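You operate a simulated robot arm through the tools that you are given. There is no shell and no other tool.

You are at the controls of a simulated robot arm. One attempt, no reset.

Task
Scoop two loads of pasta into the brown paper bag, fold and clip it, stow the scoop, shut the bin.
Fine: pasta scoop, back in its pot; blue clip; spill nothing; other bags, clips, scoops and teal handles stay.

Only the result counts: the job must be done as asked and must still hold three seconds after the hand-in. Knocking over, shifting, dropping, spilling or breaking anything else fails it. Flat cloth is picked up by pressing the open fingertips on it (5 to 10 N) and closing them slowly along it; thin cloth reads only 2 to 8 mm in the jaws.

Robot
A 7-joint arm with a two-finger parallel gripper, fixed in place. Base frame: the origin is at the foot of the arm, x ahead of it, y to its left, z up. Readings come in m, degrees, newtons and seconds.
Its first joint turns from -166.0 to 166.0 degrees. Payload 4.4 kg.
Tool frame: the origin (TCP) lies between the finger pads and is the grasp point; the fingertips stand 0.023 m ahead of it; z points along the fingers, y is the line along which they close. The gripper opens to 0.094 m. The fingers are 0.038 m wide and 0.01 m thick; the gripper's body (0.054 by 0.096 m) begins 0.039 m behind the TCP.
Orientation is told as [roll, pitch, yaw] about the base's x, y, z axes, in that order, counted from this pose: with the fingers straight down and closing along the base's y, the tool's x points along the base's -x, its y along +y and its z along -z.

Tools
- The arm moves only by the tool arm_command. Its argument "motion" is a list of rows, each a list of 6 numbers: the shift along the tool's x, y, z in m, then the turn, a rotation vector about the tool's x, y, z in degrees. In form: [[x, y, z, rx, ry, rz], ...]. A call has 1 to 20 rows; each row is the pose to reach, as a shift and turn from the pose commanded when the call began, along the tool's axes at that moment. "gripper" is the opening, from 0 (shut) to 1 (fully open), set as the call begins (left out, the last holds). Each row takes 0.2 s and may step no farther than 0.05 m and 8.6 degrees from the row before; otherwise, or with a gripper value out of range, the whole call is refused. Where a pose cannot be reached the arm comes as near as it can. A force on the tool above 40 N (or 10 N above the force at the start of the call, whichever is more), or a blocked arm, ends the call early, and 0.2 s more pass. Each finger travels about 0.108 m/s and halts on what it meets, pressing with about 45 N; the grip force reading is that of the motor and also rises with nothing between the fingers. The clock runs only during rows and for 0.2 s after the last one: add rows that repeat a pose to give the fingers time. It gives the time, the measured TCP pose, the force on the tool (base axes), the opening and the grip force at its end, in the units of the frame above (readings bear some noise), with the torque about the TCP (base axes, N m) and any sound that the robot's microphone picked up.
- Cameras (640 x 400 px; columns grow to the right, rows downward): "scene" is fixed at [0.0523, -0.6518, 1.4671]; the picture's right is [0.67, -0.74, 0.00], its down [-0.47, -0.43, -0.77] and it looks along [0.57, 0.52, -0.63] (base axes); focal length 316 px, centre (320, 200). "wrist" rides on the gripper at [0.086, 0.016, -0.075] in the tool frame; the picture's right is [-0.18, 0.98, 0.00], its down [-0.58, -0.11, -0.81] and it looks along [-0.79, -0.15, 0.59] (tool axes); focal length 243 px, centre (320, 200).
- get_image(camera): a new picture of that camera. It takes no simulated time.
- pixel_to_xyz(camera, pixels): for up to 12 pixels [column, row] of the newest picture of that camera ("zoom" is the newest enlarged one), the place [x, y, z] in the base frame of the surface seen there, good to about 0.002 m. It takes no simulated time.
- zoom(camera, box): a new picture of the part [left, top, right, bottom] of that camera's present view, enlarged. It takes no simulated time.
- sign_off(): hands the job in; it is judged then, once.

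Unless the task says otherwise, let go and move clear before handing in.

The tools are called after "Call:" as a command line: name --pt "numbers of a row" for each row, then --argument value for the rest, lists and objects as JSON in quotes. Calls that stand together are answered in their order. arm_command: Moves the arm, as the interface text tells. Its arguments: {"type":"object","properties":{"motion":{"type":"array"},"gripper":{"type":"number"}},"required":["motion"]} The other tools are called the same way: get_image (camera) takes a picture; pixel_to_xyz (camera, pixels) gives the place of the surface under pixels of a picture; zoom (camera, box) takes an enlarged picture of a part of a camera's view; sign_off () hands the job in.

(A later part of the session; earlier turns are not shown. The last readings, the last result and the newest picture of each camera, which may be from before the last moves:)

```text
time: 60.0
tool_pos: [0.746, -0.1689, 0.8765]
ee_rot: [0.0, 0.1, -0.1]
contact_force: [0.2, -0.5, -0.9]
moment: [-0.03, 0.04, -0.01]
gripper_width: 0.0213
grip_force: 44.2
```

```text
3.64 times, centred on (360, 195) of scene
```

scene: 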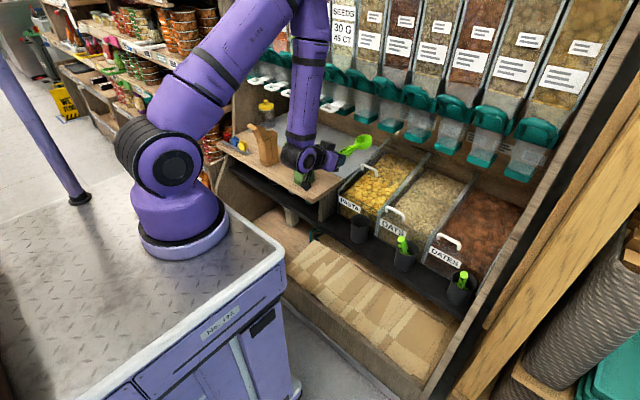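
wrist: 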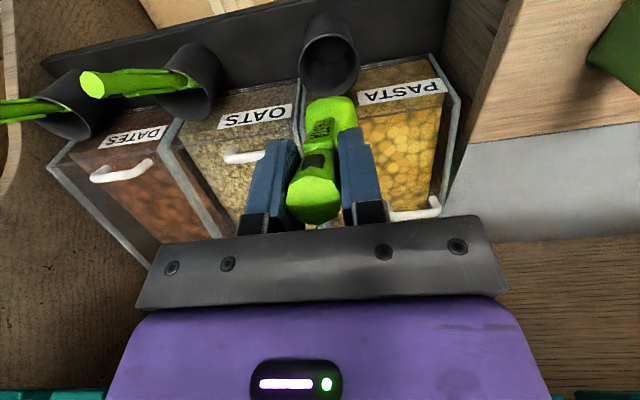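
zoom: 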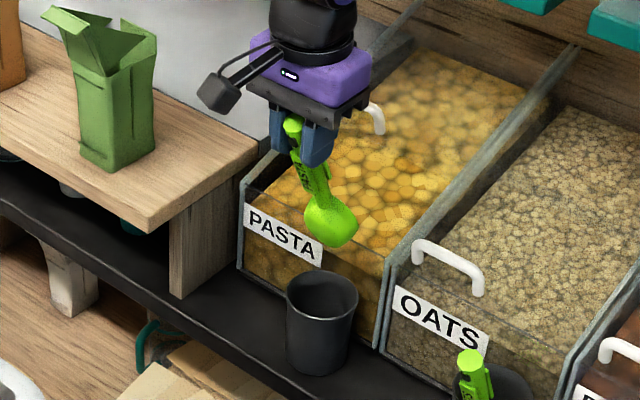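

The scoop looks nearly as it did right after lifting, though perhaps slightly rotated in the grip. I'll measure the handle end and cup position to make sure it will enter the pot.

Call:
zoom --camera "scene" --box '[335, 165, 365, 240]'

Call:
pixel_to_xyz --camera "scene" --pixels '[[345, 182], [347, 188], [349, 193], [350, 197], [354, 203], [350, 205], [348, 201], [358, 201], [355, 196], [361, 215], [340, 216], [350, 211]]'

Call:
pixel_to_xyz --camera "wrist" --pixels '[[313, 200], [313, 212], [318, 185], [322, 140], [330, 110], [345, 110], [320, 110], [325, 125], [300, 200], [330, 205], [330, 100], [333, 30]]'

```text
5.33 times, centred on (350, 202) of scene
```

zoom: 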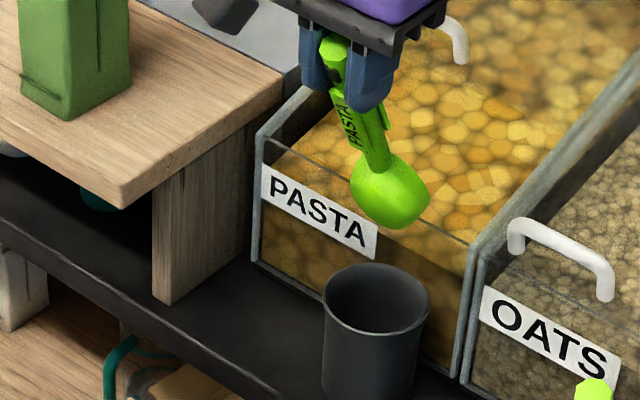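

```text
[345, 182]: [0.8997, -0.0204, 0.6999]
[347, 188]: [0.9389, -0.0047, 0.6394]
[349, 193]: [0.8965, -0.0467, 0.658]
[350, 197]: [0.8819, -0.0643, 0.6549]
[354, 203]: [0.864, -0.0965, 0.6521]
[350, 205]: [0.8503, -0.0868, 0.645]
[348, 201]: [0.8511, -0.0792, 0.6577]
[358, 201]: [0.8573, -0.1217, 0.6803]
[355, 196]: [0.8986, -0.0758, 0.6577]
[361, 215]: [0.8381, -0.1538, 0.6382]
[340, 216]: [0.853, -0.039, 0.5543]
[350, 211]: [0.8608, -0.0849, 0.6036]
```

```text
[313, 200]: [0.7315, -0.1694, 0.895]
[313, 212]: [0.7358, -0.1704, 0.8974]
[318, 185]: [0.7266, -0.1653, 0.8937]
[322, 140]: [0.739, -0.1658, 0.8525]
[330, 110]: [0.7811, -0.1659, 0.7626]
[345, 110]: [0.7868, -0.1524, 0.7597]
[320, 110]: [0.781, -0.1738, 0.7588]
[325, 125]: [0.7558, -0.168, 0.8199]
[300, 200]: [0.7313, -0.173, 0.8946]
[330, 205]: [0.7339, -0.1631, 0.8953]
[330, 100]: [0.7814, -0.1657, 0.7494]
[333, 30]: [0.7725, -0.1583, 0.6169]
```

The scoop slid about 7 mm down along its axis in the grip, with its angle unchanged. I'll lower it straight down with x 3 mm back and stop about 6 mm higher than where I picked it, watching the force.

Call:
arm_command --pt "0.0025 0.0005 0.03 0 0 0" --pt "0.0025 0.0005 0.06 0 0 0" --pt "0.0025 0.0005 0.085 0 0 0" --pt "0.0025 0.0005 0.105 0 0 0" --pt "0.0025 0.0005 0.12 0 0 0" --pt "0.0025 0.0005 0.132 0 0 0" --pt "0.0025 0.0005 0.142 0 0 0" --pt "0.0025 0.0005 0.149 0 0 0" --gripper 0.0

Call:
get_image --camera "wrist"

Call:
zoom --camera "scene" --box '[320, 165, 400, 250]'

```text
time: 61.8
tool_pos: [0.7439, -0.1677, 0.7269]
ee_rot: [0.0, -0.3, 0.0]
contact_force: [7.6, -2.2, 5.6]
moment: [-0.18, -0.8, -0.09]
gripper_width: 0.0212
grip_force: 44.9
```

```text
taken
```

wrist: 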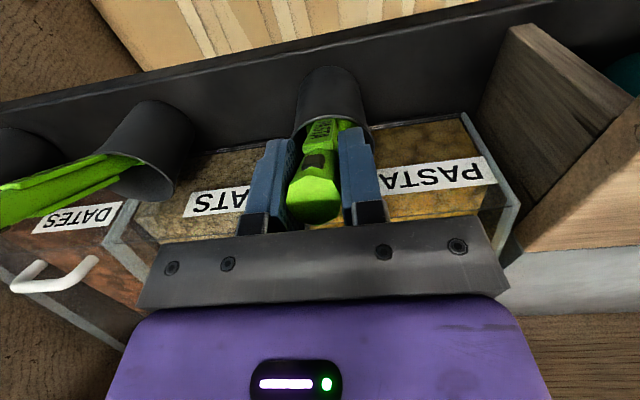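

```text
4.71 times, centred on (360, 208) of scene
```

zoom: 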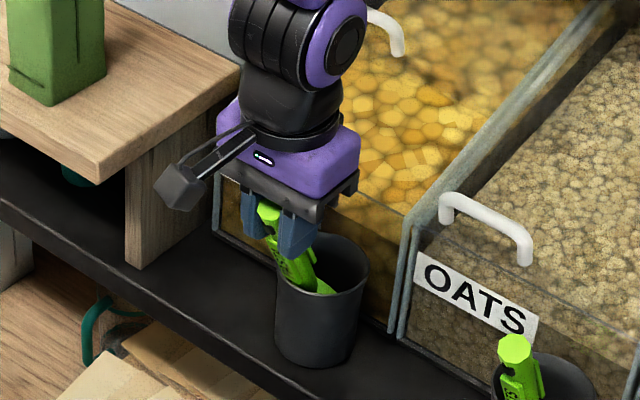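

The force rose to about 7.6 N in +x and 5.6 N up, meaning the handle presses the pot's near rim. I'll ease off by shifting 3 mm in +x and re-reading the force.

Call:
arm_command --pt "-0.0015 0 -0.001 0 0 0" --pt "-0.003 0 -0.001 0 0 0" --pt "-0.003 0 -0.001 0 0 0" --gripper 0.0

Call:
zoom --camera "scene" --box '[340, 190, 380, 245]'

```text
time: 62.6
tool_pos: [0.7458, -0.1677, 0.7297]
ee_rot: [0.0, 0.1, 0.0]
contact_force: [0.4, -0.5, -0.6]
moment: [-0.02, 0.04, -0.02]
gripper_width: 0.0211
grip_force: 45.3
```

```text
7.27 times, centred on (360, 218) of scene
```

zoom: 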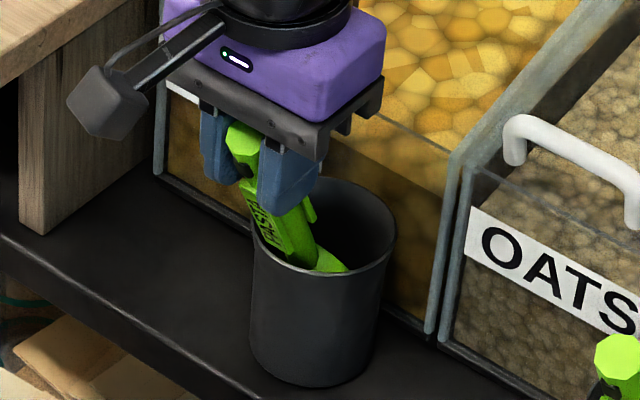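

Contact is gone at (0.746,-0.168,0.730). I'll lower another few millimetres slowly, checking the force.

Call:
arm_command --pt "0 0 0.002 0 0 0" --pt "0 0 0.004 0 0 0" --pt "0 0 0.004 0 0 0" --gripper 0.0

Call:
pixel_to_xyz --camera "scene" --pixels '[[369.3, 213], [351.5, 220], [358, 226], [369, 219], [366, 230], [360, 240]]'

```text
time: 63.4
tool_pos: [0.7462, -0.1669, 0.7246]
ee_rot: [0.0, -0.1, 0.0]
contact_force: [0.5, -0.3, 0.3]
moment: [0.0, -0.01, 0.0]
gripper_width: 0.0214
grip_force: 44.8
```

```text
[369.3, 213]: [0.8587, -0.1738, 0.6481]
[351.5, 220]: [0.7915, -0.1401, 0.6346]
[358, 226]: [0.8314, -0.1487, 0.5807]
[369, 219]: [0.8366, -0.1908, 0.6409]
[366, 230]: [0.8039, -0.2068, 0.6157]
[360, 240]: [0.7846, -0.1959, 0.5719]
```

Still no contact at z 0.7246. I'll lower 3 mm more.

Call:
arm_command --pt "0 0 0.0015 0 0 0" --pt "0 0 0.003 0 0 0" --pt "0 0 0.003 0 0 0" --gripper 0.0

```text
time: 64.2
tool_pos: [0.7465, -0.1683, 0.7228]
ee_rot: [0.0, -0.1, 0.0]
contact_force: [5.5, -2.7, 5.6]
moment: [-0.14, -0.49, -0.07]
gripper_width: 0.0213
grip_force: 44.5
```

Light seating contact (about 5.5 N) is reached at z 0.7228. I'll back up 1 mm and open the gripper.

Call:
arm_command --pt "0 0 -0.0012 0 0 0" --pt "0 0 -0.0012 0 0 0" --gripper 0.0

Call:
arm_command --pt "0 0 0 0 0 0" --pt "0 0 0 0 0 0" --pt "0 0 0 0 0 0" --gripper 0.6

Call:
get_image --camera "wrist"

Call:
zoom --camera "scene" --box '[340, 190, 380, 245]'

```text
time: 64.8
tool_pos: [0.7467, -0.1686, 0.7221]
ee_rot: [0.0, 0.0, -0.1]
contact_force: [8.7, -1.3, 0.7]
moment: [-0.15, -0.71, -0.05]
gripper_width: 0.021
grip_force: 44.8
```

```text
time: 65.6
tool_pos: [0.7459, -0.1692, 0.7223]
ee_rot: [0.0, 0.0, -0.1]
contact_force: [-0.2, 0.2, -0.8]
moment: [0.02, -0.01, 0.02]
gripper_width: 0.0564
grip_force: 0.0
```

```text
taken
```

wrist: 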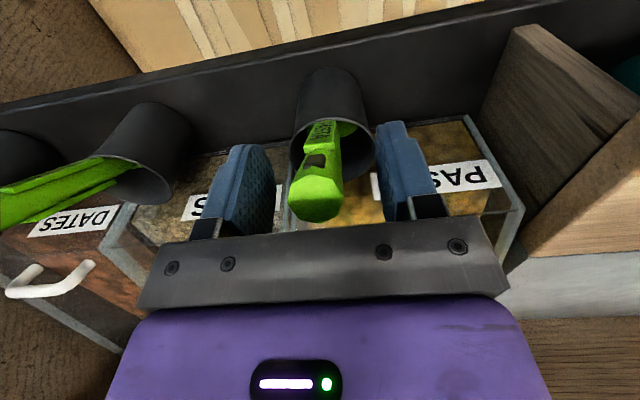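

```text
7.27 times, centred on (360, 218) of scene
```

zoom: 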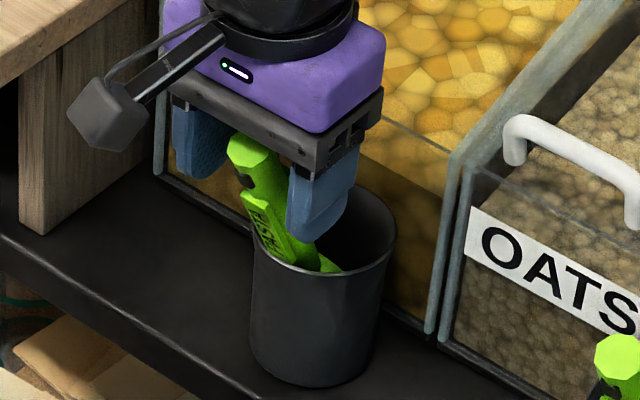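

The scoop stands free in its pot (zoom (275,215)). I'll rise straight up 0.10 m clear of the handle and check the pot and scoop.

Call:
arm_command --pt "0 0 -0.015 0 0 0" --pt "0 0 -0.04 0 0 0" --pt "0 0 -0.07 0 0 0" --pt "0 0 -0.11 0 0 0" --pt "0 0 -0.11 0 0 0" --gripper 0.6

Call:
get_image --camera "scene"

Call:
zoom --camera "scene" --box '[340, 195, 376, 240]'

Call:
pixel_to_xyz --camera "zoom" --pixels '[[253, 136], [245, 125], [300, 215], [318, 255], [425, 235], [380, 185], [345, 278], [330, 350], [265, 260]]'

```text
time: 66.8
tool_pos: [0.7469, -0.1672, 0.8318]
ee_rot: [0.1, 0.0, 0.0]
contact_force: [0.4, 0.1, 0.0]
moment: [0.02, 0.03, 0.01]
gripper_width: 0.0563
grip_force: 0.0
```

```text
taken
```

scene: 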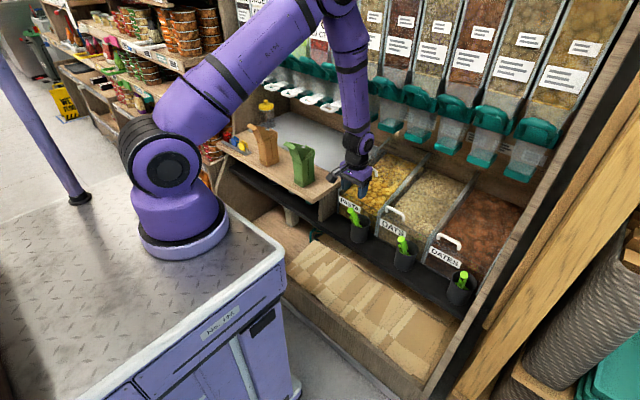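

```text
8.89 times, centred on (358, 218) of scene
```

zoom: 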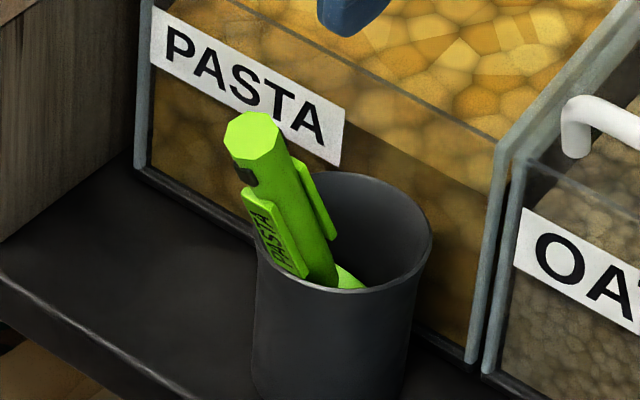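

```text
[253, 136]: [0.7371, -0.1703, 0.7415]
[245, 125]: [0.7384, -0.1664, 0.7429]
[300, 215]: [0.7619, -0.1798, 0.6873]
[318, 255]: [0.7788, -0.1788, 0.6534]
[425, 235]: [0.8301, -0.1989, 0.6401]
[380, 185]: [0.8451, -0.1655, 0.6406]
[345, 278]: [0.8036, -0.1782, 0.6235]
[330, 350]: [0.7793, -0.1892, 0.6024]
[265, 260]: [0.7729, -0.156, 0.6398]
```

The scoop and pot look exactly as at the start. Next I'll shut the bin: close the fingers, tilt the tool 45° forward and bring it above and just behind the pasta lid handle (bar near (0.972,-0.075,0.76)).

Call:
arm_command --pt "-0.02 0.01 -0.002 0 -7.5 0" --pt "-0.04 0.02 -0.004 0 -15 0" --pt "-0.06 0.03 -0.006 0 -22.5 0" --pt "-0.08 0.04 -0.008 0 -30 0" --pt "-0.1 0.05 -0.01 0 -37.5 0" --pt "-0.12 0.06 -0.012 0 -45 0" --pt "-0.1442 0.0664 -0.0068 0 -45 0" --pt "-0.1684 0.0728 -0.0016 0 -45 0" --pt "-0.1926 0.0792 0.0036 0 -45 0" --pt "-0.2168 0.0856 0.0088 0 -45 0" --pt "-0.241 0.092 0.014 0 -45 0" --pt "-0.241 0.092 0.014 0 -45 0" --gripper 0.0

Call:
get_image --camera "scene"

Call:
zoom --camera "scene" --box '[330, 110, 430, 200]'

Call:
get_image --camera "wrist"

```text
time: 69.4
tool_pos: [0.9884, -0.0758, 0.8184]
ee_rot: [0.0, -45.0, 0.0]
contact_force: [-0.5, 0.5, -0.2]
moment: [-0.02, 0.0, 0.01]
gripper_width: 0.0
grip_force: 42.4
```

```text
taken
```

scene: 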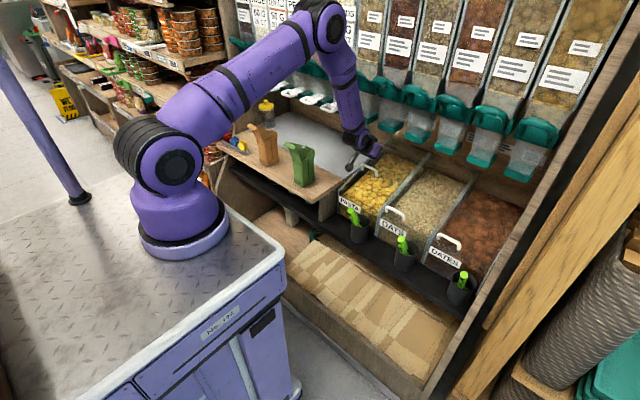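

```text
4.44 times, centred on (380, 155) of scene
```

zoom: 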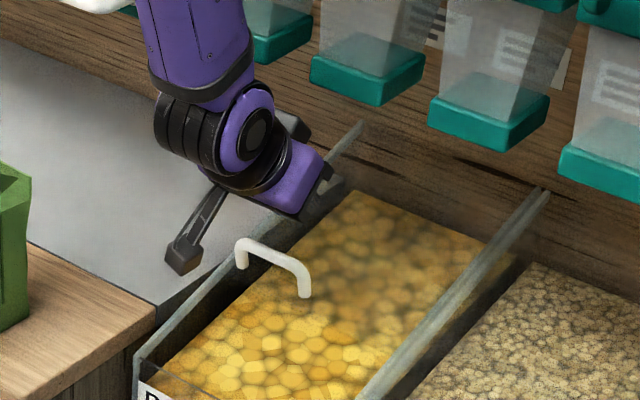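

```text
taken
```

wrist: 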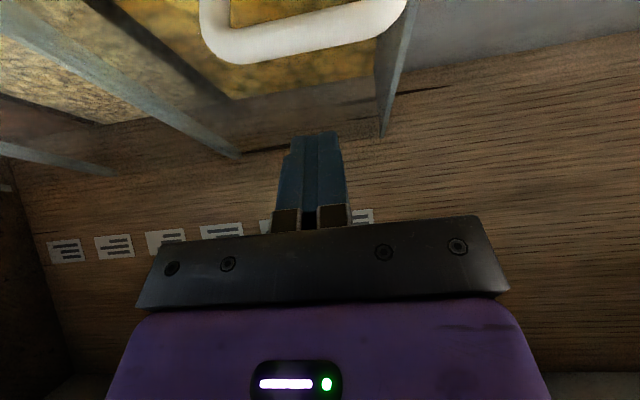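

The tool is poised above and behind the handle with clearance to the teal blocks. I'll measure the handle bar and lid from the wrist picture (bar at (300,40)) before lowering.

Call:
pixel_to_xyz --camera "wrist" --pixels '[[300, 40], [250, 55], [350, 28], [300, 25], [300, 55], [215, 20], [390, 10], [260, 90], [310, 95], [330, 85], [280, 75], [350, 75]]'

Call:
pixel_to_xyz --camera "zoom" --pixels '[[270, 250], [240, 250], [303, 285], [290, 260], [185, 258], [330, 170], [300, 215], [350, 290], [305, 295], [242, 265]]'

```text
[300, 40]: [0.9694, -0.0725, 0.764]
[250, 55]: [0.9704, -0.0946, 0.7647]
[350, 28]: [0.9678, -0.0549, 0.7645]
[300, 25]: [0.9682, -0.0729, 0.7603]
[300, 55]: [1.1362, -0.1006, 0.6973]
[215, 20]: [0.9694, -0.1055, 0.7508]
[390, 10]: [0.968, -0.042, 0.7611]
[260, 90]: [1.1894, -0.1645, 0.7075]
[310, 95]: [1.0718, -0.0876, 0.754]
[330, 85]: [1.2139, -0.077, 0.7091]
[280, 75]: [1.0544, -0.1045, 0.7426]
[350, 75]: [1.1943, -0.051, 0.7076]
```

```text
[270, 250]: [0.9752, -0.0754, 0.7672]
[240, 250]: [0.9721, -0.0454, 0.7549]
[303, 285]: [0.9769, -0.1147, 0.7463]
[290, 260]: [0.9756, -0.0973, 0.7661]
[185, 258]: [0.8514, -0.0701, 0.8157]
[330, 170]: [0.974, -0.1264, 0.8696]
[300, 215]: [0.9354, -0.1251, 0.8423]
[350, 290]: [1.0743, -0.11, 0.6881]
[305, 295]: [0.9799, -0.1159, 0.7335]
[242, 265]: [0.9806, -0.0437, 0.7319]
```

The bar's centre is about (0.973,-0.075,0.762), with the lid surface near z 0.733 beneath. I'll lower the closed fingertips behind the bar to about z 0.753, without touching the lid.

Call:
arm_command --pt "0.0076 0 0.0093 0 0 0" --pt "0.0152 0 0.0186 0 0 0" --pt "0.0229 0 0.0279 0 0 0" --pt "0.0229 0 0.0279 0 0 0" --gripper 0.0

Call:
zoom --camera "scene" --box '[330, 110, 430, 200]'

Call:
get_image --camera "wrist"

```text
time: 70.4
tool_pos: [0.9908, -0.0765, 0.7824]
ee_rot: [0.0, -44.9, 0.0]
contact_force: [0.0, 0.4, 0.4]
moment: [0.02, 0.02, -0.03]
gripper_width: 0.0
grip_force: 42.6
```

```text
4.44 times, centred on (380, 155) of scene
```

zoom: 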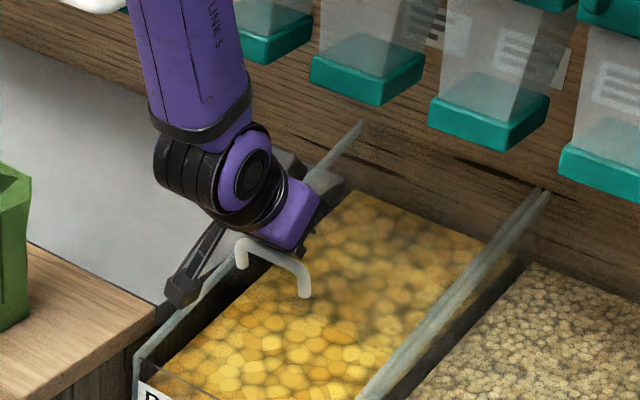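

```text
taken
```

wrist: 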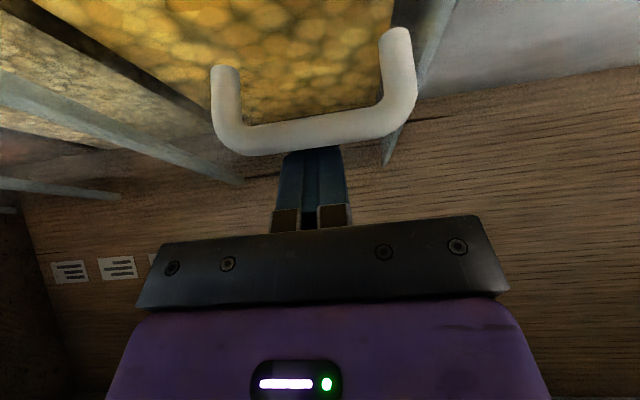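

The closed fingers sit behind the white bar (wrist (315,165)). I'll pull back along the lid's slope a short way first to see whether the lid slides.

Call:
arm_command --pt "0.0055 0 -0.003 0 0 0" --pt "0.011 0 -0.006 0 0 0" --pt "0.0165 0 -0.009 0 0 0" --pt "0.022 0 -0.012 0 0 0" --pt "0.0275 0 -0.015 0 0 0" --gripper 0.0

Call:
zoom --camera "scene" --box '[330, 110, 430, 200]'

Call:
get_image --camera "wrist"

```text
time: 71.6
tool_pos: [0.9606, -0.0759, 0.7734]
ee_rot: [0.0, -44.9, 0.0]
contact_force: [0.9, 0.5, -0.1]
moment: [-0.02, 0.04, -0.02]
gripper_width: 0.0002
grip_force: 42.6
```

```text
4.44 times, centred on (380, 155) of scene
```

zoom: 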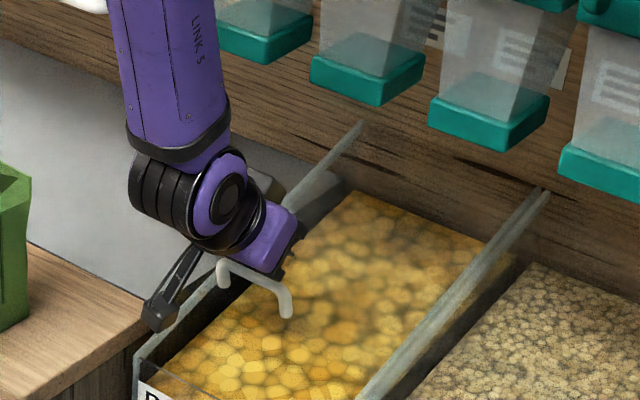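

```text
taken
```

wrist: 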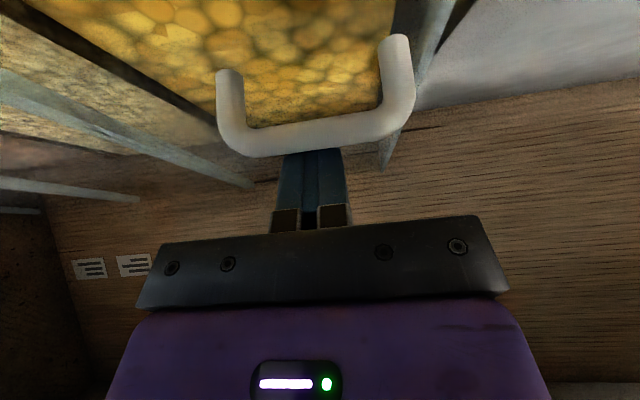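

The lid slides along with almost no force. I'll pull it most of the remaining way.

Call:
arm_command --pt "0.0155 0 -0.0085 0 0 0" --pt "0.031 0 -0.017 0 0 0" --pt "0.0465 0 -0.0255 0 0 0" --pt "0.062 0 -0.034 0 0 0" --pt "0.0775 0 -0.0425 0 0 0" --pt "0.0775 0 -0.0425 0 0 0" --gripper 0.0

Call:
zoom --camera "scene" --box '[320, 140, 430, 240]'

Call:
get_image --camera "wrist"

```text
time: 73.0
tool_pos: [0.8749, -0.0768, 0.7502]
ee_rot: [0.0, -45.0, 0.1]
contact_force: [-0.7, -1.0, 0.7]
moment: [-0.01, -0.01, 0.0]
gripper_width: 0.0001
grip_force: 41.9
```

```text
4.00 times, centred on (375, 190) of scene
```

zoom: 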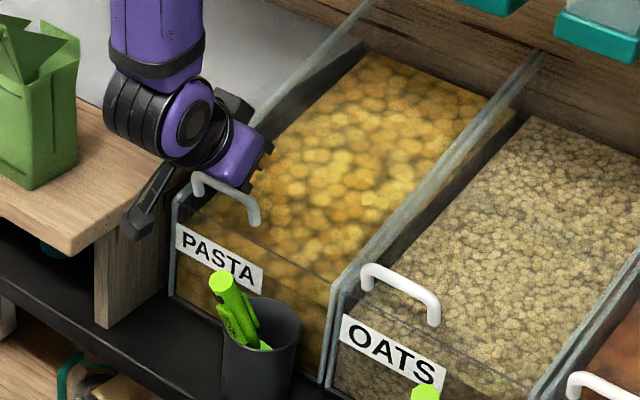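

```text
taken
```

wrist: 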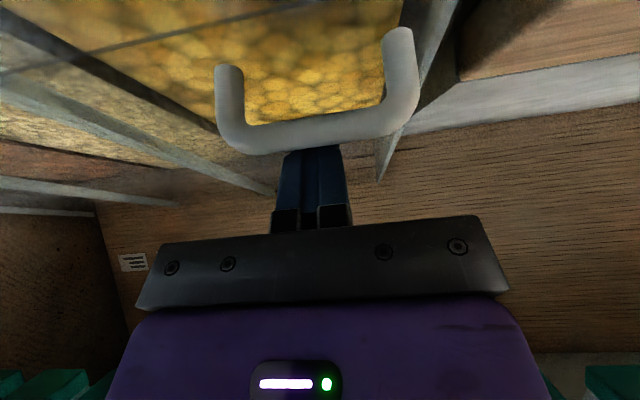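

The lid is nearly closed. I'll compare the pasta bar (zoom (222,183)) to the closed oats bar (zoom (400,278)).

Call:
pixel_to_xyz --camera "zoom" --pixels '[[222, 184], [240, 192], [205, 177], [255, 215], [400, 277], [415, 286], [380, 267], [434, 310]]'

Call:
pixel_to_xyz --camera "wrist" --pixels '[[250, 145], [300, 132], [350, 125], [280, 140]]'

```text
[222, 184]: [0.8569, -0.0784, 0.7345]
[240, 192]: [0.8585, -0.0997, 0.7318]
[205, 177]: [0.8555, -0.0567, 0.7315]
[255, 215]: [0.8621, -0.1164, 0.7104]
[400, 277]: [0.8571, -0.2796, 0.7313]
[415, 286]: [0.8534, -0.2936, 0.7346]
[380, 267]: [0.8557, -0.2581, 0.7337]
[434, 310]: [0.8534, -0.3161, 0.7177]
```

```text
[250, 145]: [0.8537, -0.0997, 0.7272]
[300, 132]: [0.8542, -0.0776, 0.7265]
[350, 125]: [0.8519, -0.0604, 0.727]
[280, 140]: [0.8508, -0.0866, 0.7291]
```

The pasta bar reads x≈0.857 against oats' ≈0.855, so it's closed to within a couple of millimetres. I'll creep 4 mm more and read the force to find the stop.

Call:
arm_command --pt "0.0018 0 -0.001 0 0 0" --pt "0.0037 0 -0.002 0 0 0" --pt "0.0037 0 -0.002 0 0 0" --gripper 0.0

```text
time: 73.8
tool_pos: [0.8716, -0.077, 0.7471]
ee_rot: [0.0, -44.9, 0.0]
contact_force: [-0.7, -0.5, 3.4]
moment: [0.01, 0.01, 0.06]
gripper_width: 0.0
grip_force: 42.6
```

A small upward force of 3.4 N appeared. I'll check the bar's position again.

Call:
zoom --camera "scene" --box '[320, 140, 430, 240]'

Call:
pixel_to_xyz --camera "zoom" --pixels '[[222, 184], [240, 192], [205, 177], [212, 180], [230, 188], [400, 277], [410, 283], [380, 267], [390, 271], [255, 215], [197, 185], [434, 310]]'

Call:
get_image --camera "wrist"

Call:
pixel_to_xyz --camera "wrist" --pixels '[[250, 145], [300, 132], [350, 125], [280, 140], [310, 200], [315, 160]]'

```text
4.00 times, centred on (375, 190) of scene
```

zoom: 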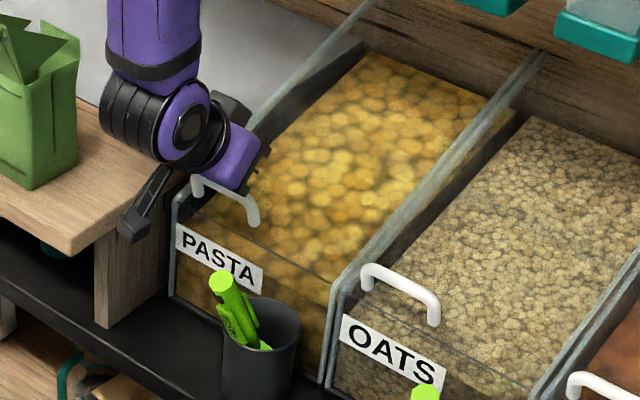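

```text
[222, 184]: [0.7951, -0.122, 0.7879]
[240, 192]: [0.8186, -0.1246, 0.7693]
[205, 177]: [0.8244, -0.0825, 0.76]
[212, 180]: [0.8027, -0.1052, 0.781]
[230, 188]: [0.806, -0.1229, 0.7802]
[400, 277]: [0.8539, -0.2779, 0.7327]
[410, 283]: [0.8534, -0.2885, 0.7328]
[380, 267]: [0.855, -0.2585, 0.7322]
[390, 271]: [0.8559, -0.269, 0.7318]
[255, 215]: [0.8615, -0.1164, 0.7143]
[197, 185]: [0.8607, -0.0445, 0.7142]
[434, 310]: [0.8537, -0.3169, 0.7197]
```

```text
taken
```

wrist: 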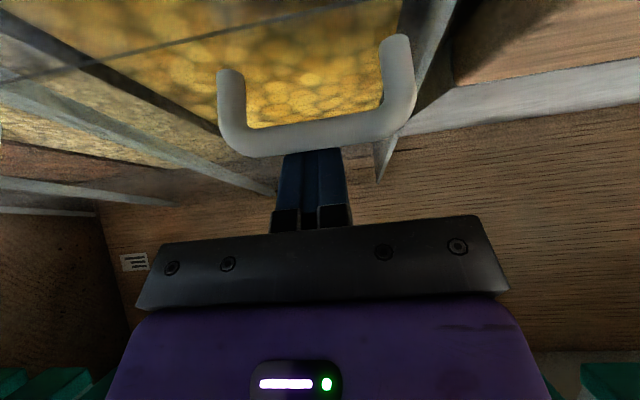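

```text
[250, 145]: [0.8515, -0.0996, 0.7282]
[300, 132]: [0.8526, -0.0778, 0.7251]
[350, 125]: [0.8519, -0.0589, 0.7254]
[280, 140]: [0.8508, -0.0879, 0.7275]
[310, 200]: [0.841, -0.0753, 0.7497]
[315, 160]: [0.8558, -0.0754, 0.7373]
```

Leg and bar readings suggest a few millimetres may remain compared with oats (0.8515 vs 0.8497 on the bar's front). I'll creep another 4 mm and watch the force in x.

Call:
arm_command --pt "0.0016 0 -0.0012 0 0 0" --pt "0.0033 0 -0.0024 0 0 0" --pt "0.0033 0 -0.0024 0 0 0" --gripper 0.0

Call:
get_image --camera "wrist"

Call:
pixel_to_xyz --camera "wrist" --pixels '[[250, 145], [300, 132], [350, 125], [280, 140], [230, 100], [398, 80]]'

```text
time: 74.6
tool_pos: [0.8689, -0.0762, 0.7466]
ee_rot: [0.0, -45.0, 0.0]
contact_force: [0.1, -1.0, 2.6]
moment: [-0.05, 0.0, 0.04]
gripper_width: 0.0
grip_force: 42.3
```

```text
taken
```

wrist: 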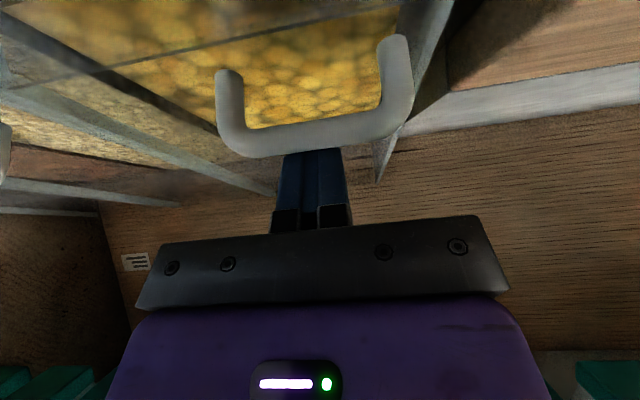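

```text
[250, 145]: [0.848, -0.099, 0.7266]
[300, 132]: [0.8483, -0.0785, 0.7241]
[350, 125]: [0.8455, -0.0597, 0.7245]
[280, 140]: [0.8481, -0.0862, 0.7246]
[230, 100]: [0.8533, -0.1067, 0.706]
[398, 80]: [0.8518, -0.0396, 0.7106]
```

The bar front is now at about 0.848 versus oats' 0.8497. One more small 3 mm creep to feel for the stop.

Call:
arm_command --pt "0.0012 0 -0.0009 0 0 0" --pt "0.0025 0 -0.0018 0 0 0" --pt "0.0025 0 -0.0018 0 0 0" --gripper 0.0

Call:
get_image --camera "wrist"

Call:
pixel_to_xyz --camera "wrist" --pixels '[[250, 145], [300, 132], [350, 125], [280, 140], [230, 100], [398, 80]]'

Call:
zoom --camera "scene" --box '[320, 140, 430, 240]'

```text
time: 75.4
tool_pos: [0.8672, -0.0751, 0.7482]
ee_rot: [0.1, -45.3, 0.0]
contact_force: [24.8, 4.2, 14.3]
moment: [0.13, -0.32, -0.07]
gripper_width: 0.0
grip_force: 42.7
```

```text
taken
```

wrist: 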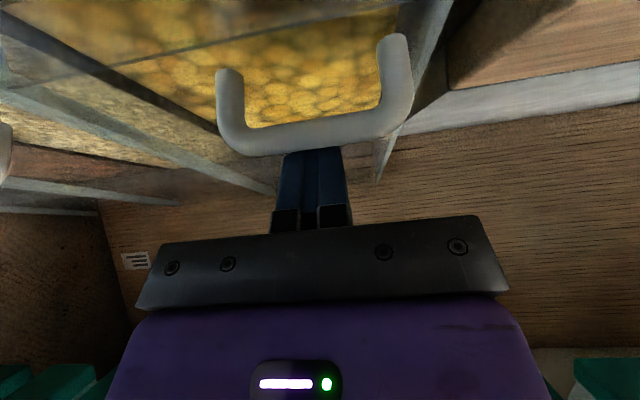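

```text
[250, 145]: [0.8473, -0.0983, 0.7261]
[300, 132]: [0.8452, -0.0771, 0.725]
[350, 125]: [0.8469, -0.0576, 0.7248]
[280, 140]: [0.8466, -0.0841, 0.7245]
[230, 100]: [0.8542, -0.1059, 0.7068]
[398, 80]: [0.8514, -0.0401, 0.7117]
```

```text
4.00 times, centred on (375, 190) of scene
```

zoom: 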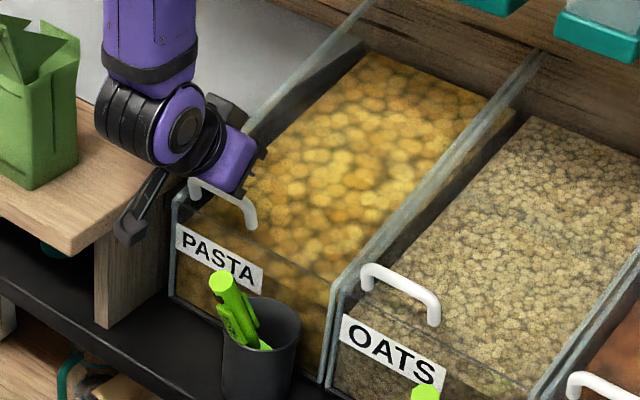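

The force jumped to 24.8 N in +x, so the lid is against its stop and shut. I'll back the fingers off the bar, then lift clear.

Call:
arm_command --pt "-0.0046 0 0.0025 0 0 0" --pt "-0.0092 0 -0.0007 0 0 0" --pt "-0.0184 0 -0.0099 0 0 0" --pt "-0.0467 0 -0.0382 0 0 0" --pt "-0.0424 0 -0.0848 0 0 0" --pt "-0.0424 0 -0.0848 0 0 0" --gripper 0.0

Call:
zoom --camera "scene" --box '[320, 140, 430, 240]'

Call:
pixel_to_xyz --camera "zoom" --pixels '[[222, 187], [240, 197], [203, 180], [192, 190], [250, 222], [400, 277], [410, 283], [380, 267], [434, 310], [367, 280]]'

```text
time: 76.8
tool_pos: [0.8339, -0.076, 0.8356]
ee_rot: [0.0, -45.0, 0.0]
contact_force: [-0.3, -0.5, -1.1]
moment: [-0.03, 0.01, 0.03]
gripper_width: 0.0002
grip_force: 42.7
```

```text
4.00 times, centred on (375, 190) of scene
```

zoom: 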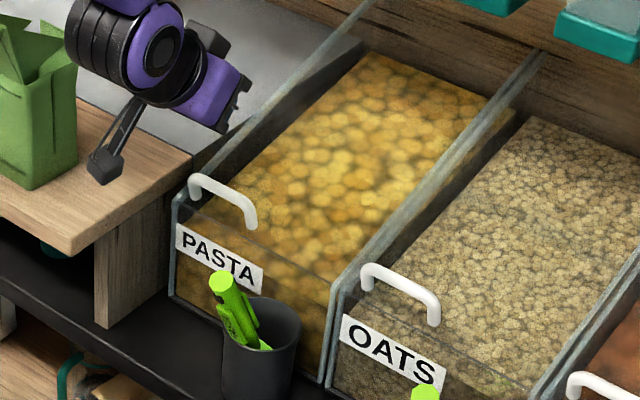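

```text
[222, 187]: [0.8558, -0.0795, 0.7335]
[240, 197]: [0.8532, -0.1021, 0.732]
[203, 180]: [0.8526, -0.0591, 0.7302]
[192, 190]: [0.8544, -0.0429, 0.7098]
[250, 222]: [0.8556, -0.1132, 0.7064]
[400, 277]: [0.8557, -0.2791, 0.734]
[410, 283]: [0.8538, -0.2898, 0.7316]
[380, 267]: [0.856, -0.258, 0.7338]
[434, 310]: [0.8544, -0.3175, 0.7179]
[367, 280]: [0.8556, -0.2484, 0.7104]
```

The pasta lid now matches the closed oats lid (x≈0.855). Next I'll retreat, bring the tool upright and go look at the brown bag from nearby.

Call:
arm_command --pt "0.0012 0 -0.0389 0 7.5 0" --pt "0.0024 0 -0.0778 0 15 0" --pt "0.0035 0 -0.1166 0 22.5 0" --pt "0.0047 0 -0.1555 0 30 0" --pt "0.0059 0 -0.1944 0 37.5 0" --pt "0.0071 0 -0.2333 0 45 0" --pt "0.0071 0 -0.2333 0 45 0" --gripper 0.0

```text
time: 78.4
tool_pos: [0.6648, -0.0777, 0.9956]
ee_rot: [0.0, 0.1, 0.1]
contact_force: [-0.1, 0.4, 0.0]
moment: [0.0, 0.01, -0.01]
gripper_width: 0.0002
grip_force: 42.7
```

The arm is upright at (0.665,-0.078,0.996). Now sideways to a viewing pose near the brown bag.

Call:
arm_command --pt "0.0045 0.0461 0 0 0 0" --pt "0.009 0.0922 0 0 0 0" --pt "0.0135 0.1383 0 0 0 0" --pt "0.018 0.1844 0.005 0 0 0" --pt "0.0225 0.2305 0.01 0 0 0" --pt "0.027 0.2766 0.018 0 0 0" --pt "0.0315 0.3227 0.026 0 0 0" --pt "0.036 0.3688 0.036 0 0 0" --pt "0.04 0.415 0.046 0 0 0" --pt "0.04 0.415 0.046 0 0 0" --gripper 0.0

Call:
get_image --camera "wrist"

Call:
get_image --camera "scene"

```text
time: 80.6
tool_pos: [0.6241, 0.3381, 0.9494]
ee_rot: [-0.1, 0.0, 0.1]
contact_force: [0.4, 0.1, -0.6]
moment: [-0.01, 0.02, 0.01]
gripper_width: 0.0001
grip_force: 42.1
```

```text
taken
```

wrist: 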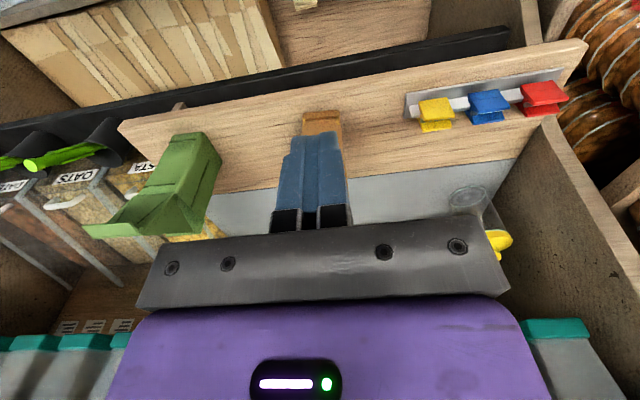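

```text
taken
```

scene: 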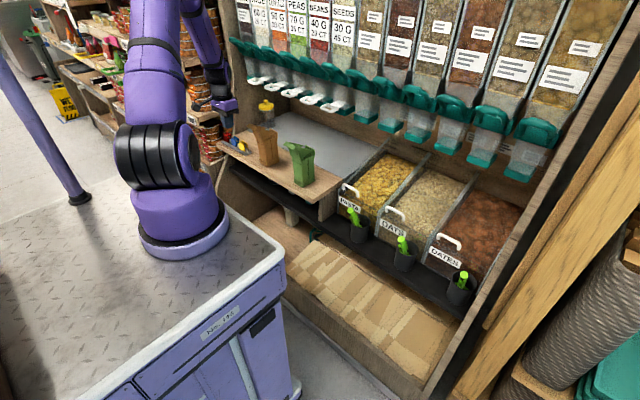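

The fingers hide the bag in this view. I'll shift 0.09 m further left so the bag appears beside the fingers, with the clips also visible.

Call:
arm_command --pt "0 0.045 -0.01 0 0 0" --pt "0 0.09 -0.02 0 0 0" --pt "0 0.09 -0.02 0 0 0" --gripper 0.0

Call:
get_image --camera "wrist"

Call:
zoom --camera "wrist" --box '[150, 90, 310, 240]'

Call:
zoom --camera "wrist" --box '[320, 50, 520, 170]'

```text
time: 81.4
tool_pos: [0.621, 0.4316, 0.9713]
ee_rot: [0.0, 0.0, 0.1]
contact_force: [0.6, 0.1, -1.2]
moment: [-0.02, -0.03, 0.01]
gripper_width: 0.0
grip_force: 42.5
```

```text
taken
```

wrist: 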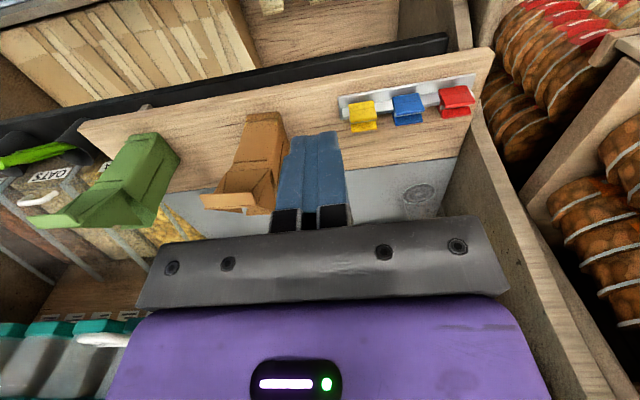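

```text
2.67 times, centred on (230, 165) of wrist
```

zoom: 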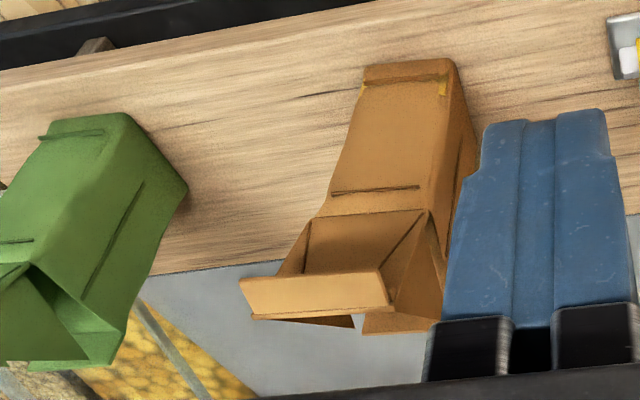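

```text
3.20 times, centred on (420, 110) of wrist
```

zoom: 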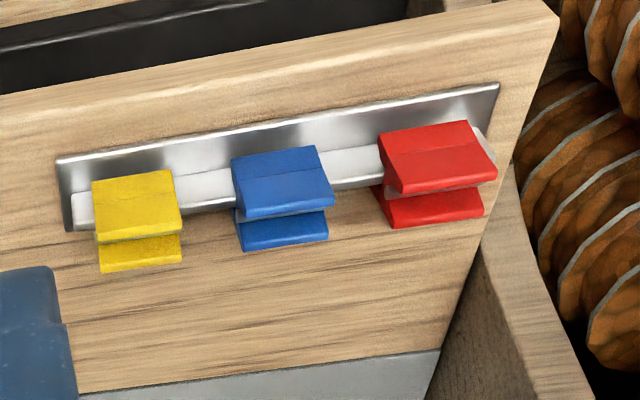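

There is a small yellow spot at the bag's bottom crease (zoom (443,88)). I need to see whether that is pasta, so I'll zoom in on it from both cameras.

Call:
zoom --camera "wrist" --box '[230, 100, 290, 150]'

Call:
pixel_to_xyz --camera "zoom" --pixels '[[494, 150], [495, 140], [480, 170], [520, 150], [300, 160], [470, 128]]'

Call:
zoom --camera "scene" --box '[245, 120, 290, 175]'

```text
8.00 times, centred on (260, 125) of wrist
```

zoom: 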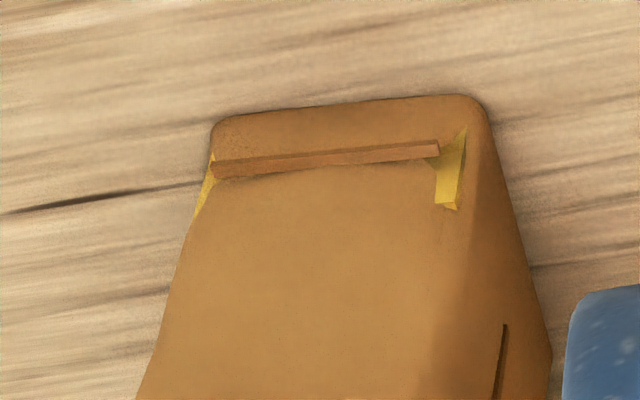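

```text
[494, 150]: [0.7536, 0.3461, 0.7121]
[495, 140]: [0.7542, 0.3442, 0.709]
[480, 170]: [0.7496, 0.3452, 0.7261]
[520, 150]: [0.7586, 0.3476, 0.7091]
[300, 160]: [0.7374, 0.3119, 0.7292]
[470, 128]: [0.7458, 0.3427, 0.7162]
```

```text
7.27 times, centred on (268, 148) of scene
```

zoom: 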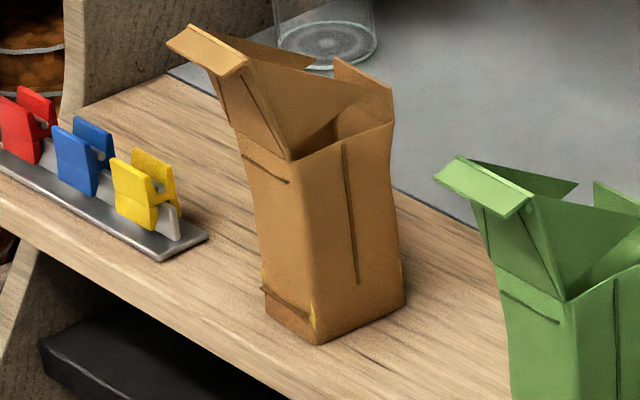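

The yellow bits at (455,175) are just the fill inside the bag showing at its lower corners (x≈0.75,y≈0.345), so both loads are in. Next I'll map the white loops above the bag and the bag's back panel, since the clip must go on near there.

Call:
zoom --camera "scene" --box '[240, 60, 350, 170]'

Call:
pixel_to_xyz --camera "zoom" --pixels '[[115, 130], [165, 105], [205, 160], [255, 130], [265, 185], [320, 160], [340, 215], [390, 190], [420, 245], [480, 225], [45, 75], [90, 85]]'

```text
3.64 times, centred on (295, 115) of scene
```

zoom: 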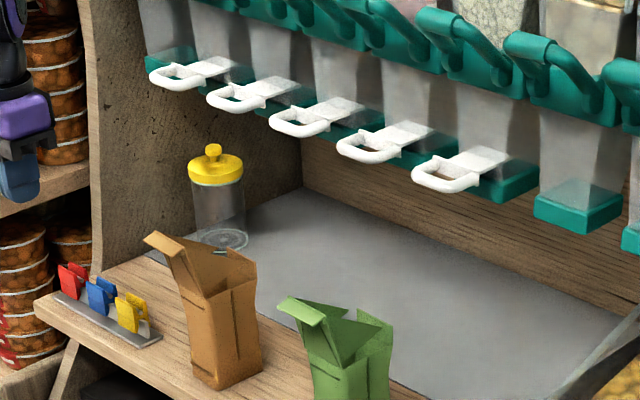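

```text
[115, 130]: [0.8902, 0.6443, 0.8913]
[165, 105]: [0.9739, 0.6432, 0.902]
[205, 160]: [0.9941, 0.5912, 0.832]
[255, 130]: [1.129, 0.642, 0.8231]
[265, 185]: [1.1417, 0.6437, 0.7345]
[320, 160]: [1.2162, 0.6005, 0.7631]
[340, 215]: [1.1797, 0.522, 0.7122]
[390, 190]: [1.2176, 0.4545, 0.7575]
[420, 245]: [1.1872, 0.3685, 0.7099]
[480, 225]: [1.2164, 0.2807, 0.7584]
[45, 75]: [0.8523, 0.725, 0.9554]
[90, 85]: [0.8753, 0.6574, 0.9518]
```

Now I'll query the actual loop pixels in this zoom.

Call:
pixel_to_xyz --camera "zoom" --pixels '[[152, 74], [175, 88], [208, 98], [232, 109], [271, 122], [296, 135], [339, 149], [365, 162], [413, 178], [440, 192], [320, 110], [400, 135]]'

Call:
pixel_to_xyz --camera "zoom" --pixels '[[255, 262], [250, 275], [230, 250], [260, 350], [225, 300], [245, 262], [205, 300], [195, 270], [150, 240], [180, 260], [200, 250], [215, 280]]'

```text
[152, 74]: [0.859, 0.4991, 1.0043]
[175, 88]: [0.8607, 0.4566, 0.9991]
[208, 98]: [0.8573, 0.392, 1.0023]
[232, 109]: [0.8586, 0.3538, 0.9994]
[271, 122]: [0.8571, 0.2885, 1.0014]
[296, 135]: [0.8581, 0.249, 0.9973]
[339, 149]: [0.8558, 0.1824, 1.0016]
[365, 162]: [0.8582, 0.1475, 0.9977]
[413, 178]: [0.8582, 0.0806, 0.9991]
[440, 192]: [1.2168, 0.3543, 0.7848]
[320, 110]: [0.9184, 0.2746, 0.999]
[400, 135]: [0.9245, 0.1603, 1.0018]
```

```text
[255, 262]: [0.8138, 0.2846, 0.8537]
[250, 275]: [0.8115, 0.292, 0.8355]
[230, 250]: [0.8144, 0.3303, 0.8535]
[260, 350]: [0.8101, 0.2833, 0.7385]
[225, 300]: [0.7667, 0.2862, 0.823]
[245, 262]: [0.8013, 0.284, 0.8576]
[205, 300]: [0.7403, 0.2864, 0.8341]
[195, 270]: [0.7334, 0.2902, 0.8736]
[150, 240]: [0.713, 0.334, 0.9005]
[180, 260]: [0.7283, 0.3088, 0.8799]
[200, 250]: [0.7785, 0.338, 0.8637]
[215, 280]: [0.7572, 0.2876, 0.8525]
```

Loops sit at x≈0.857, z≈1.0 with a gap over y 0.29–0.34; the bag's back panel is at x≈0.814 up to z≈0.857. I'll measure the flap's lip edges from the wrist picture (around (228,200)) to plan the fold.

Call:
pixel_to_xyz --camera "wrist" --pixels '[[201, 196], [226, 196], [250, 193], [228, 207], [253, 203], [206, 208], [228, 200], [235, 180], [250, 180], [245, 170], [262, 165], [270, 190]]'

Call:
zoom --camera "wrist" --box '[195, 145, 285, 225]'

```text
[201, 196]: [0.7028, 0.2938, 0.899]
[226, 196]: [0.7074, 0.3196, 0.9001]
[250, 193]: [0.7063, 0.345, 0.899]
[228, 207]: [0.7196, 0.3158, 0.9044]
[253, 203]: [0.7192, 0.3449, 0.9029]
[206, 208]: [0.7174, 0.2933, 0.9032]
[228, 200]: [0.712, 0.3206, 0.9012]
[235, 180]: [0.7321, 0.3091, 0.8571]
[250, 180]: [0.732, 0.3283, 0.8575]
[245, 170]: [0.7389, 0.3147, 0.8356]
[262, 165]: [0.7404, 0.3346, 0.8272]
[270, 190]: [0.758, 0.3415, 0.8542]
```

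```text
5.00 times, centred on (240, 185) of wrist
```

zoom: 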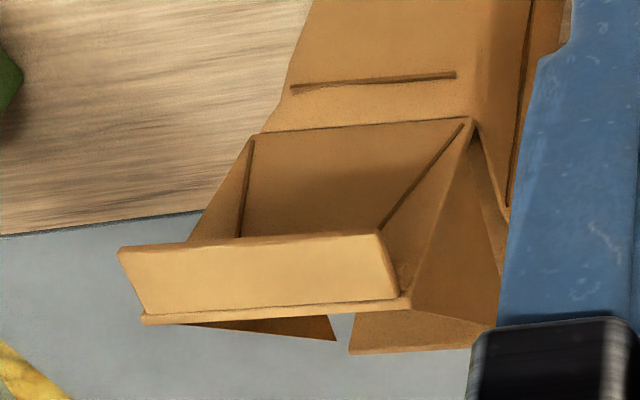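

The lip's front edge is at x≈0.7045, z≈0.899, spanning y 0.291–0.347; the flap's hinge is near (0.741, z 0.832). I'll bring the closed fingers, tilted 20° forward, to just in front of the lip at y≈0.317.

Call:
arm_command --pt "-0.005 -0.04 0.01 0 -7 0" --pt "-0.01 -0.08 0.02 0 -14 0" --pt "-0.019 -0.1146 0.031 0 -20 0" --pt "-0.033 -0.1146 0.047 0 -20 0" --pt "-0.044 -0.1146 0.063 0 -20 0" --pt "-0.044 -0.1146 0.063 0 -20 0" --gripper 0.0

Call:
zoom --camera "scene" --box '[220, 80, 310, 180]'

Call:
get_image --camera "wrist"

```text
time: 82.8
tool_pos: [0.6704, 0.3123, 0.9074]
ee_rot: [-0.1, -19.9, 0.0]
contact_force: [1.2, -0.4, -0.2]
moment: [-0.01, 0.02, -0.02]
gripper_width: 0.0
grip_force: 42.8
```

```text
4.00 times, centred on (265, 130) of scene
```

zoom: 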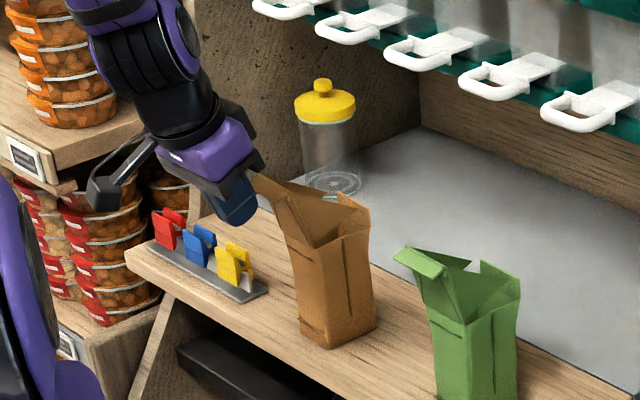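

```text
taken
```

wrist: 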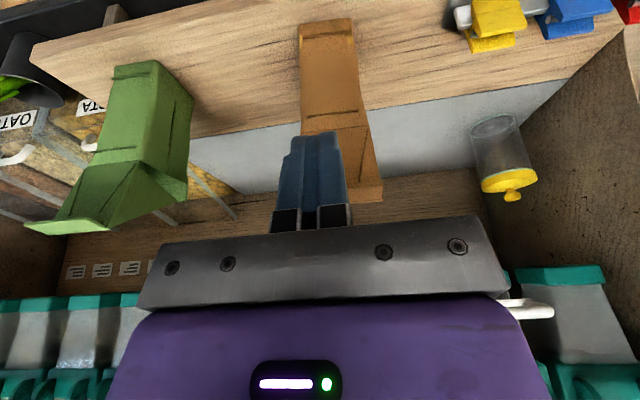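

The fingertips stand about 8 mm in front of the lip. I'll push gently 25 mm in +x and see how the flap and bag respond.

Call:
arm_command --pt "-0.0047 0 0.0017 0 0 0" --pt "-0.0094 0 0.0034 0 0 0" --pt "-0.0141 0 0.0051 0 0 0" --pt "-0.0188 0 0.0068 0 0 0" --pt "-0.0235 0 0.0086 0 0 0" --gripper 0.0

Call:
zoom --camera "scene" --box '[220, 80, 310, 180]'

Call:
get_image --camera "wrist"

```text
time: 84.0
tool_pos: [0.6923, 0.3142, 0.9074]
ee_rot: [0.0, -20.0, 0.0]
contact_force: [0.2, 0.1, -0.9]
moment: [0.0, 0.01, -0.04]
gripper_width: 0.0
grip_force: 42.2
```

```text
4.00 times, centred on (265, 130) of scene
```

zoom: 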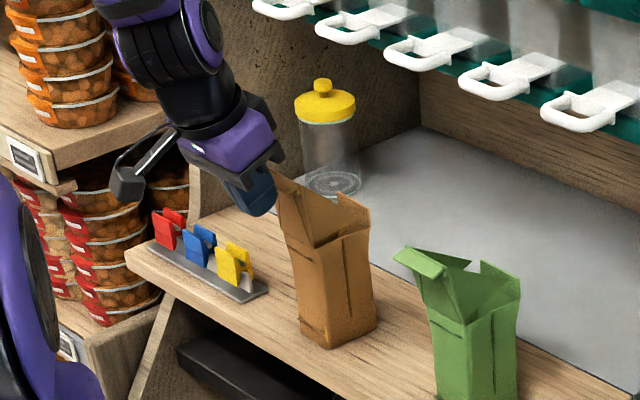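

```text
taken
```

wrist: 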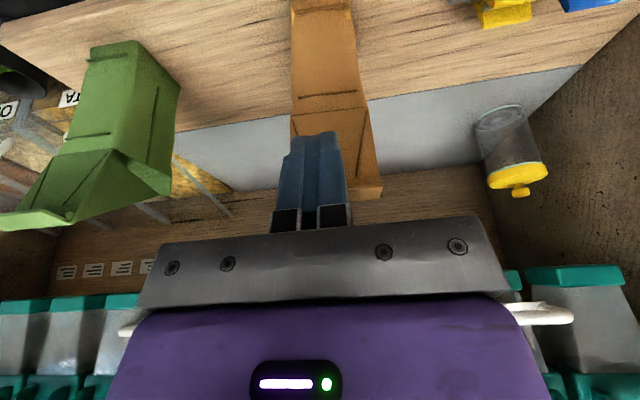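

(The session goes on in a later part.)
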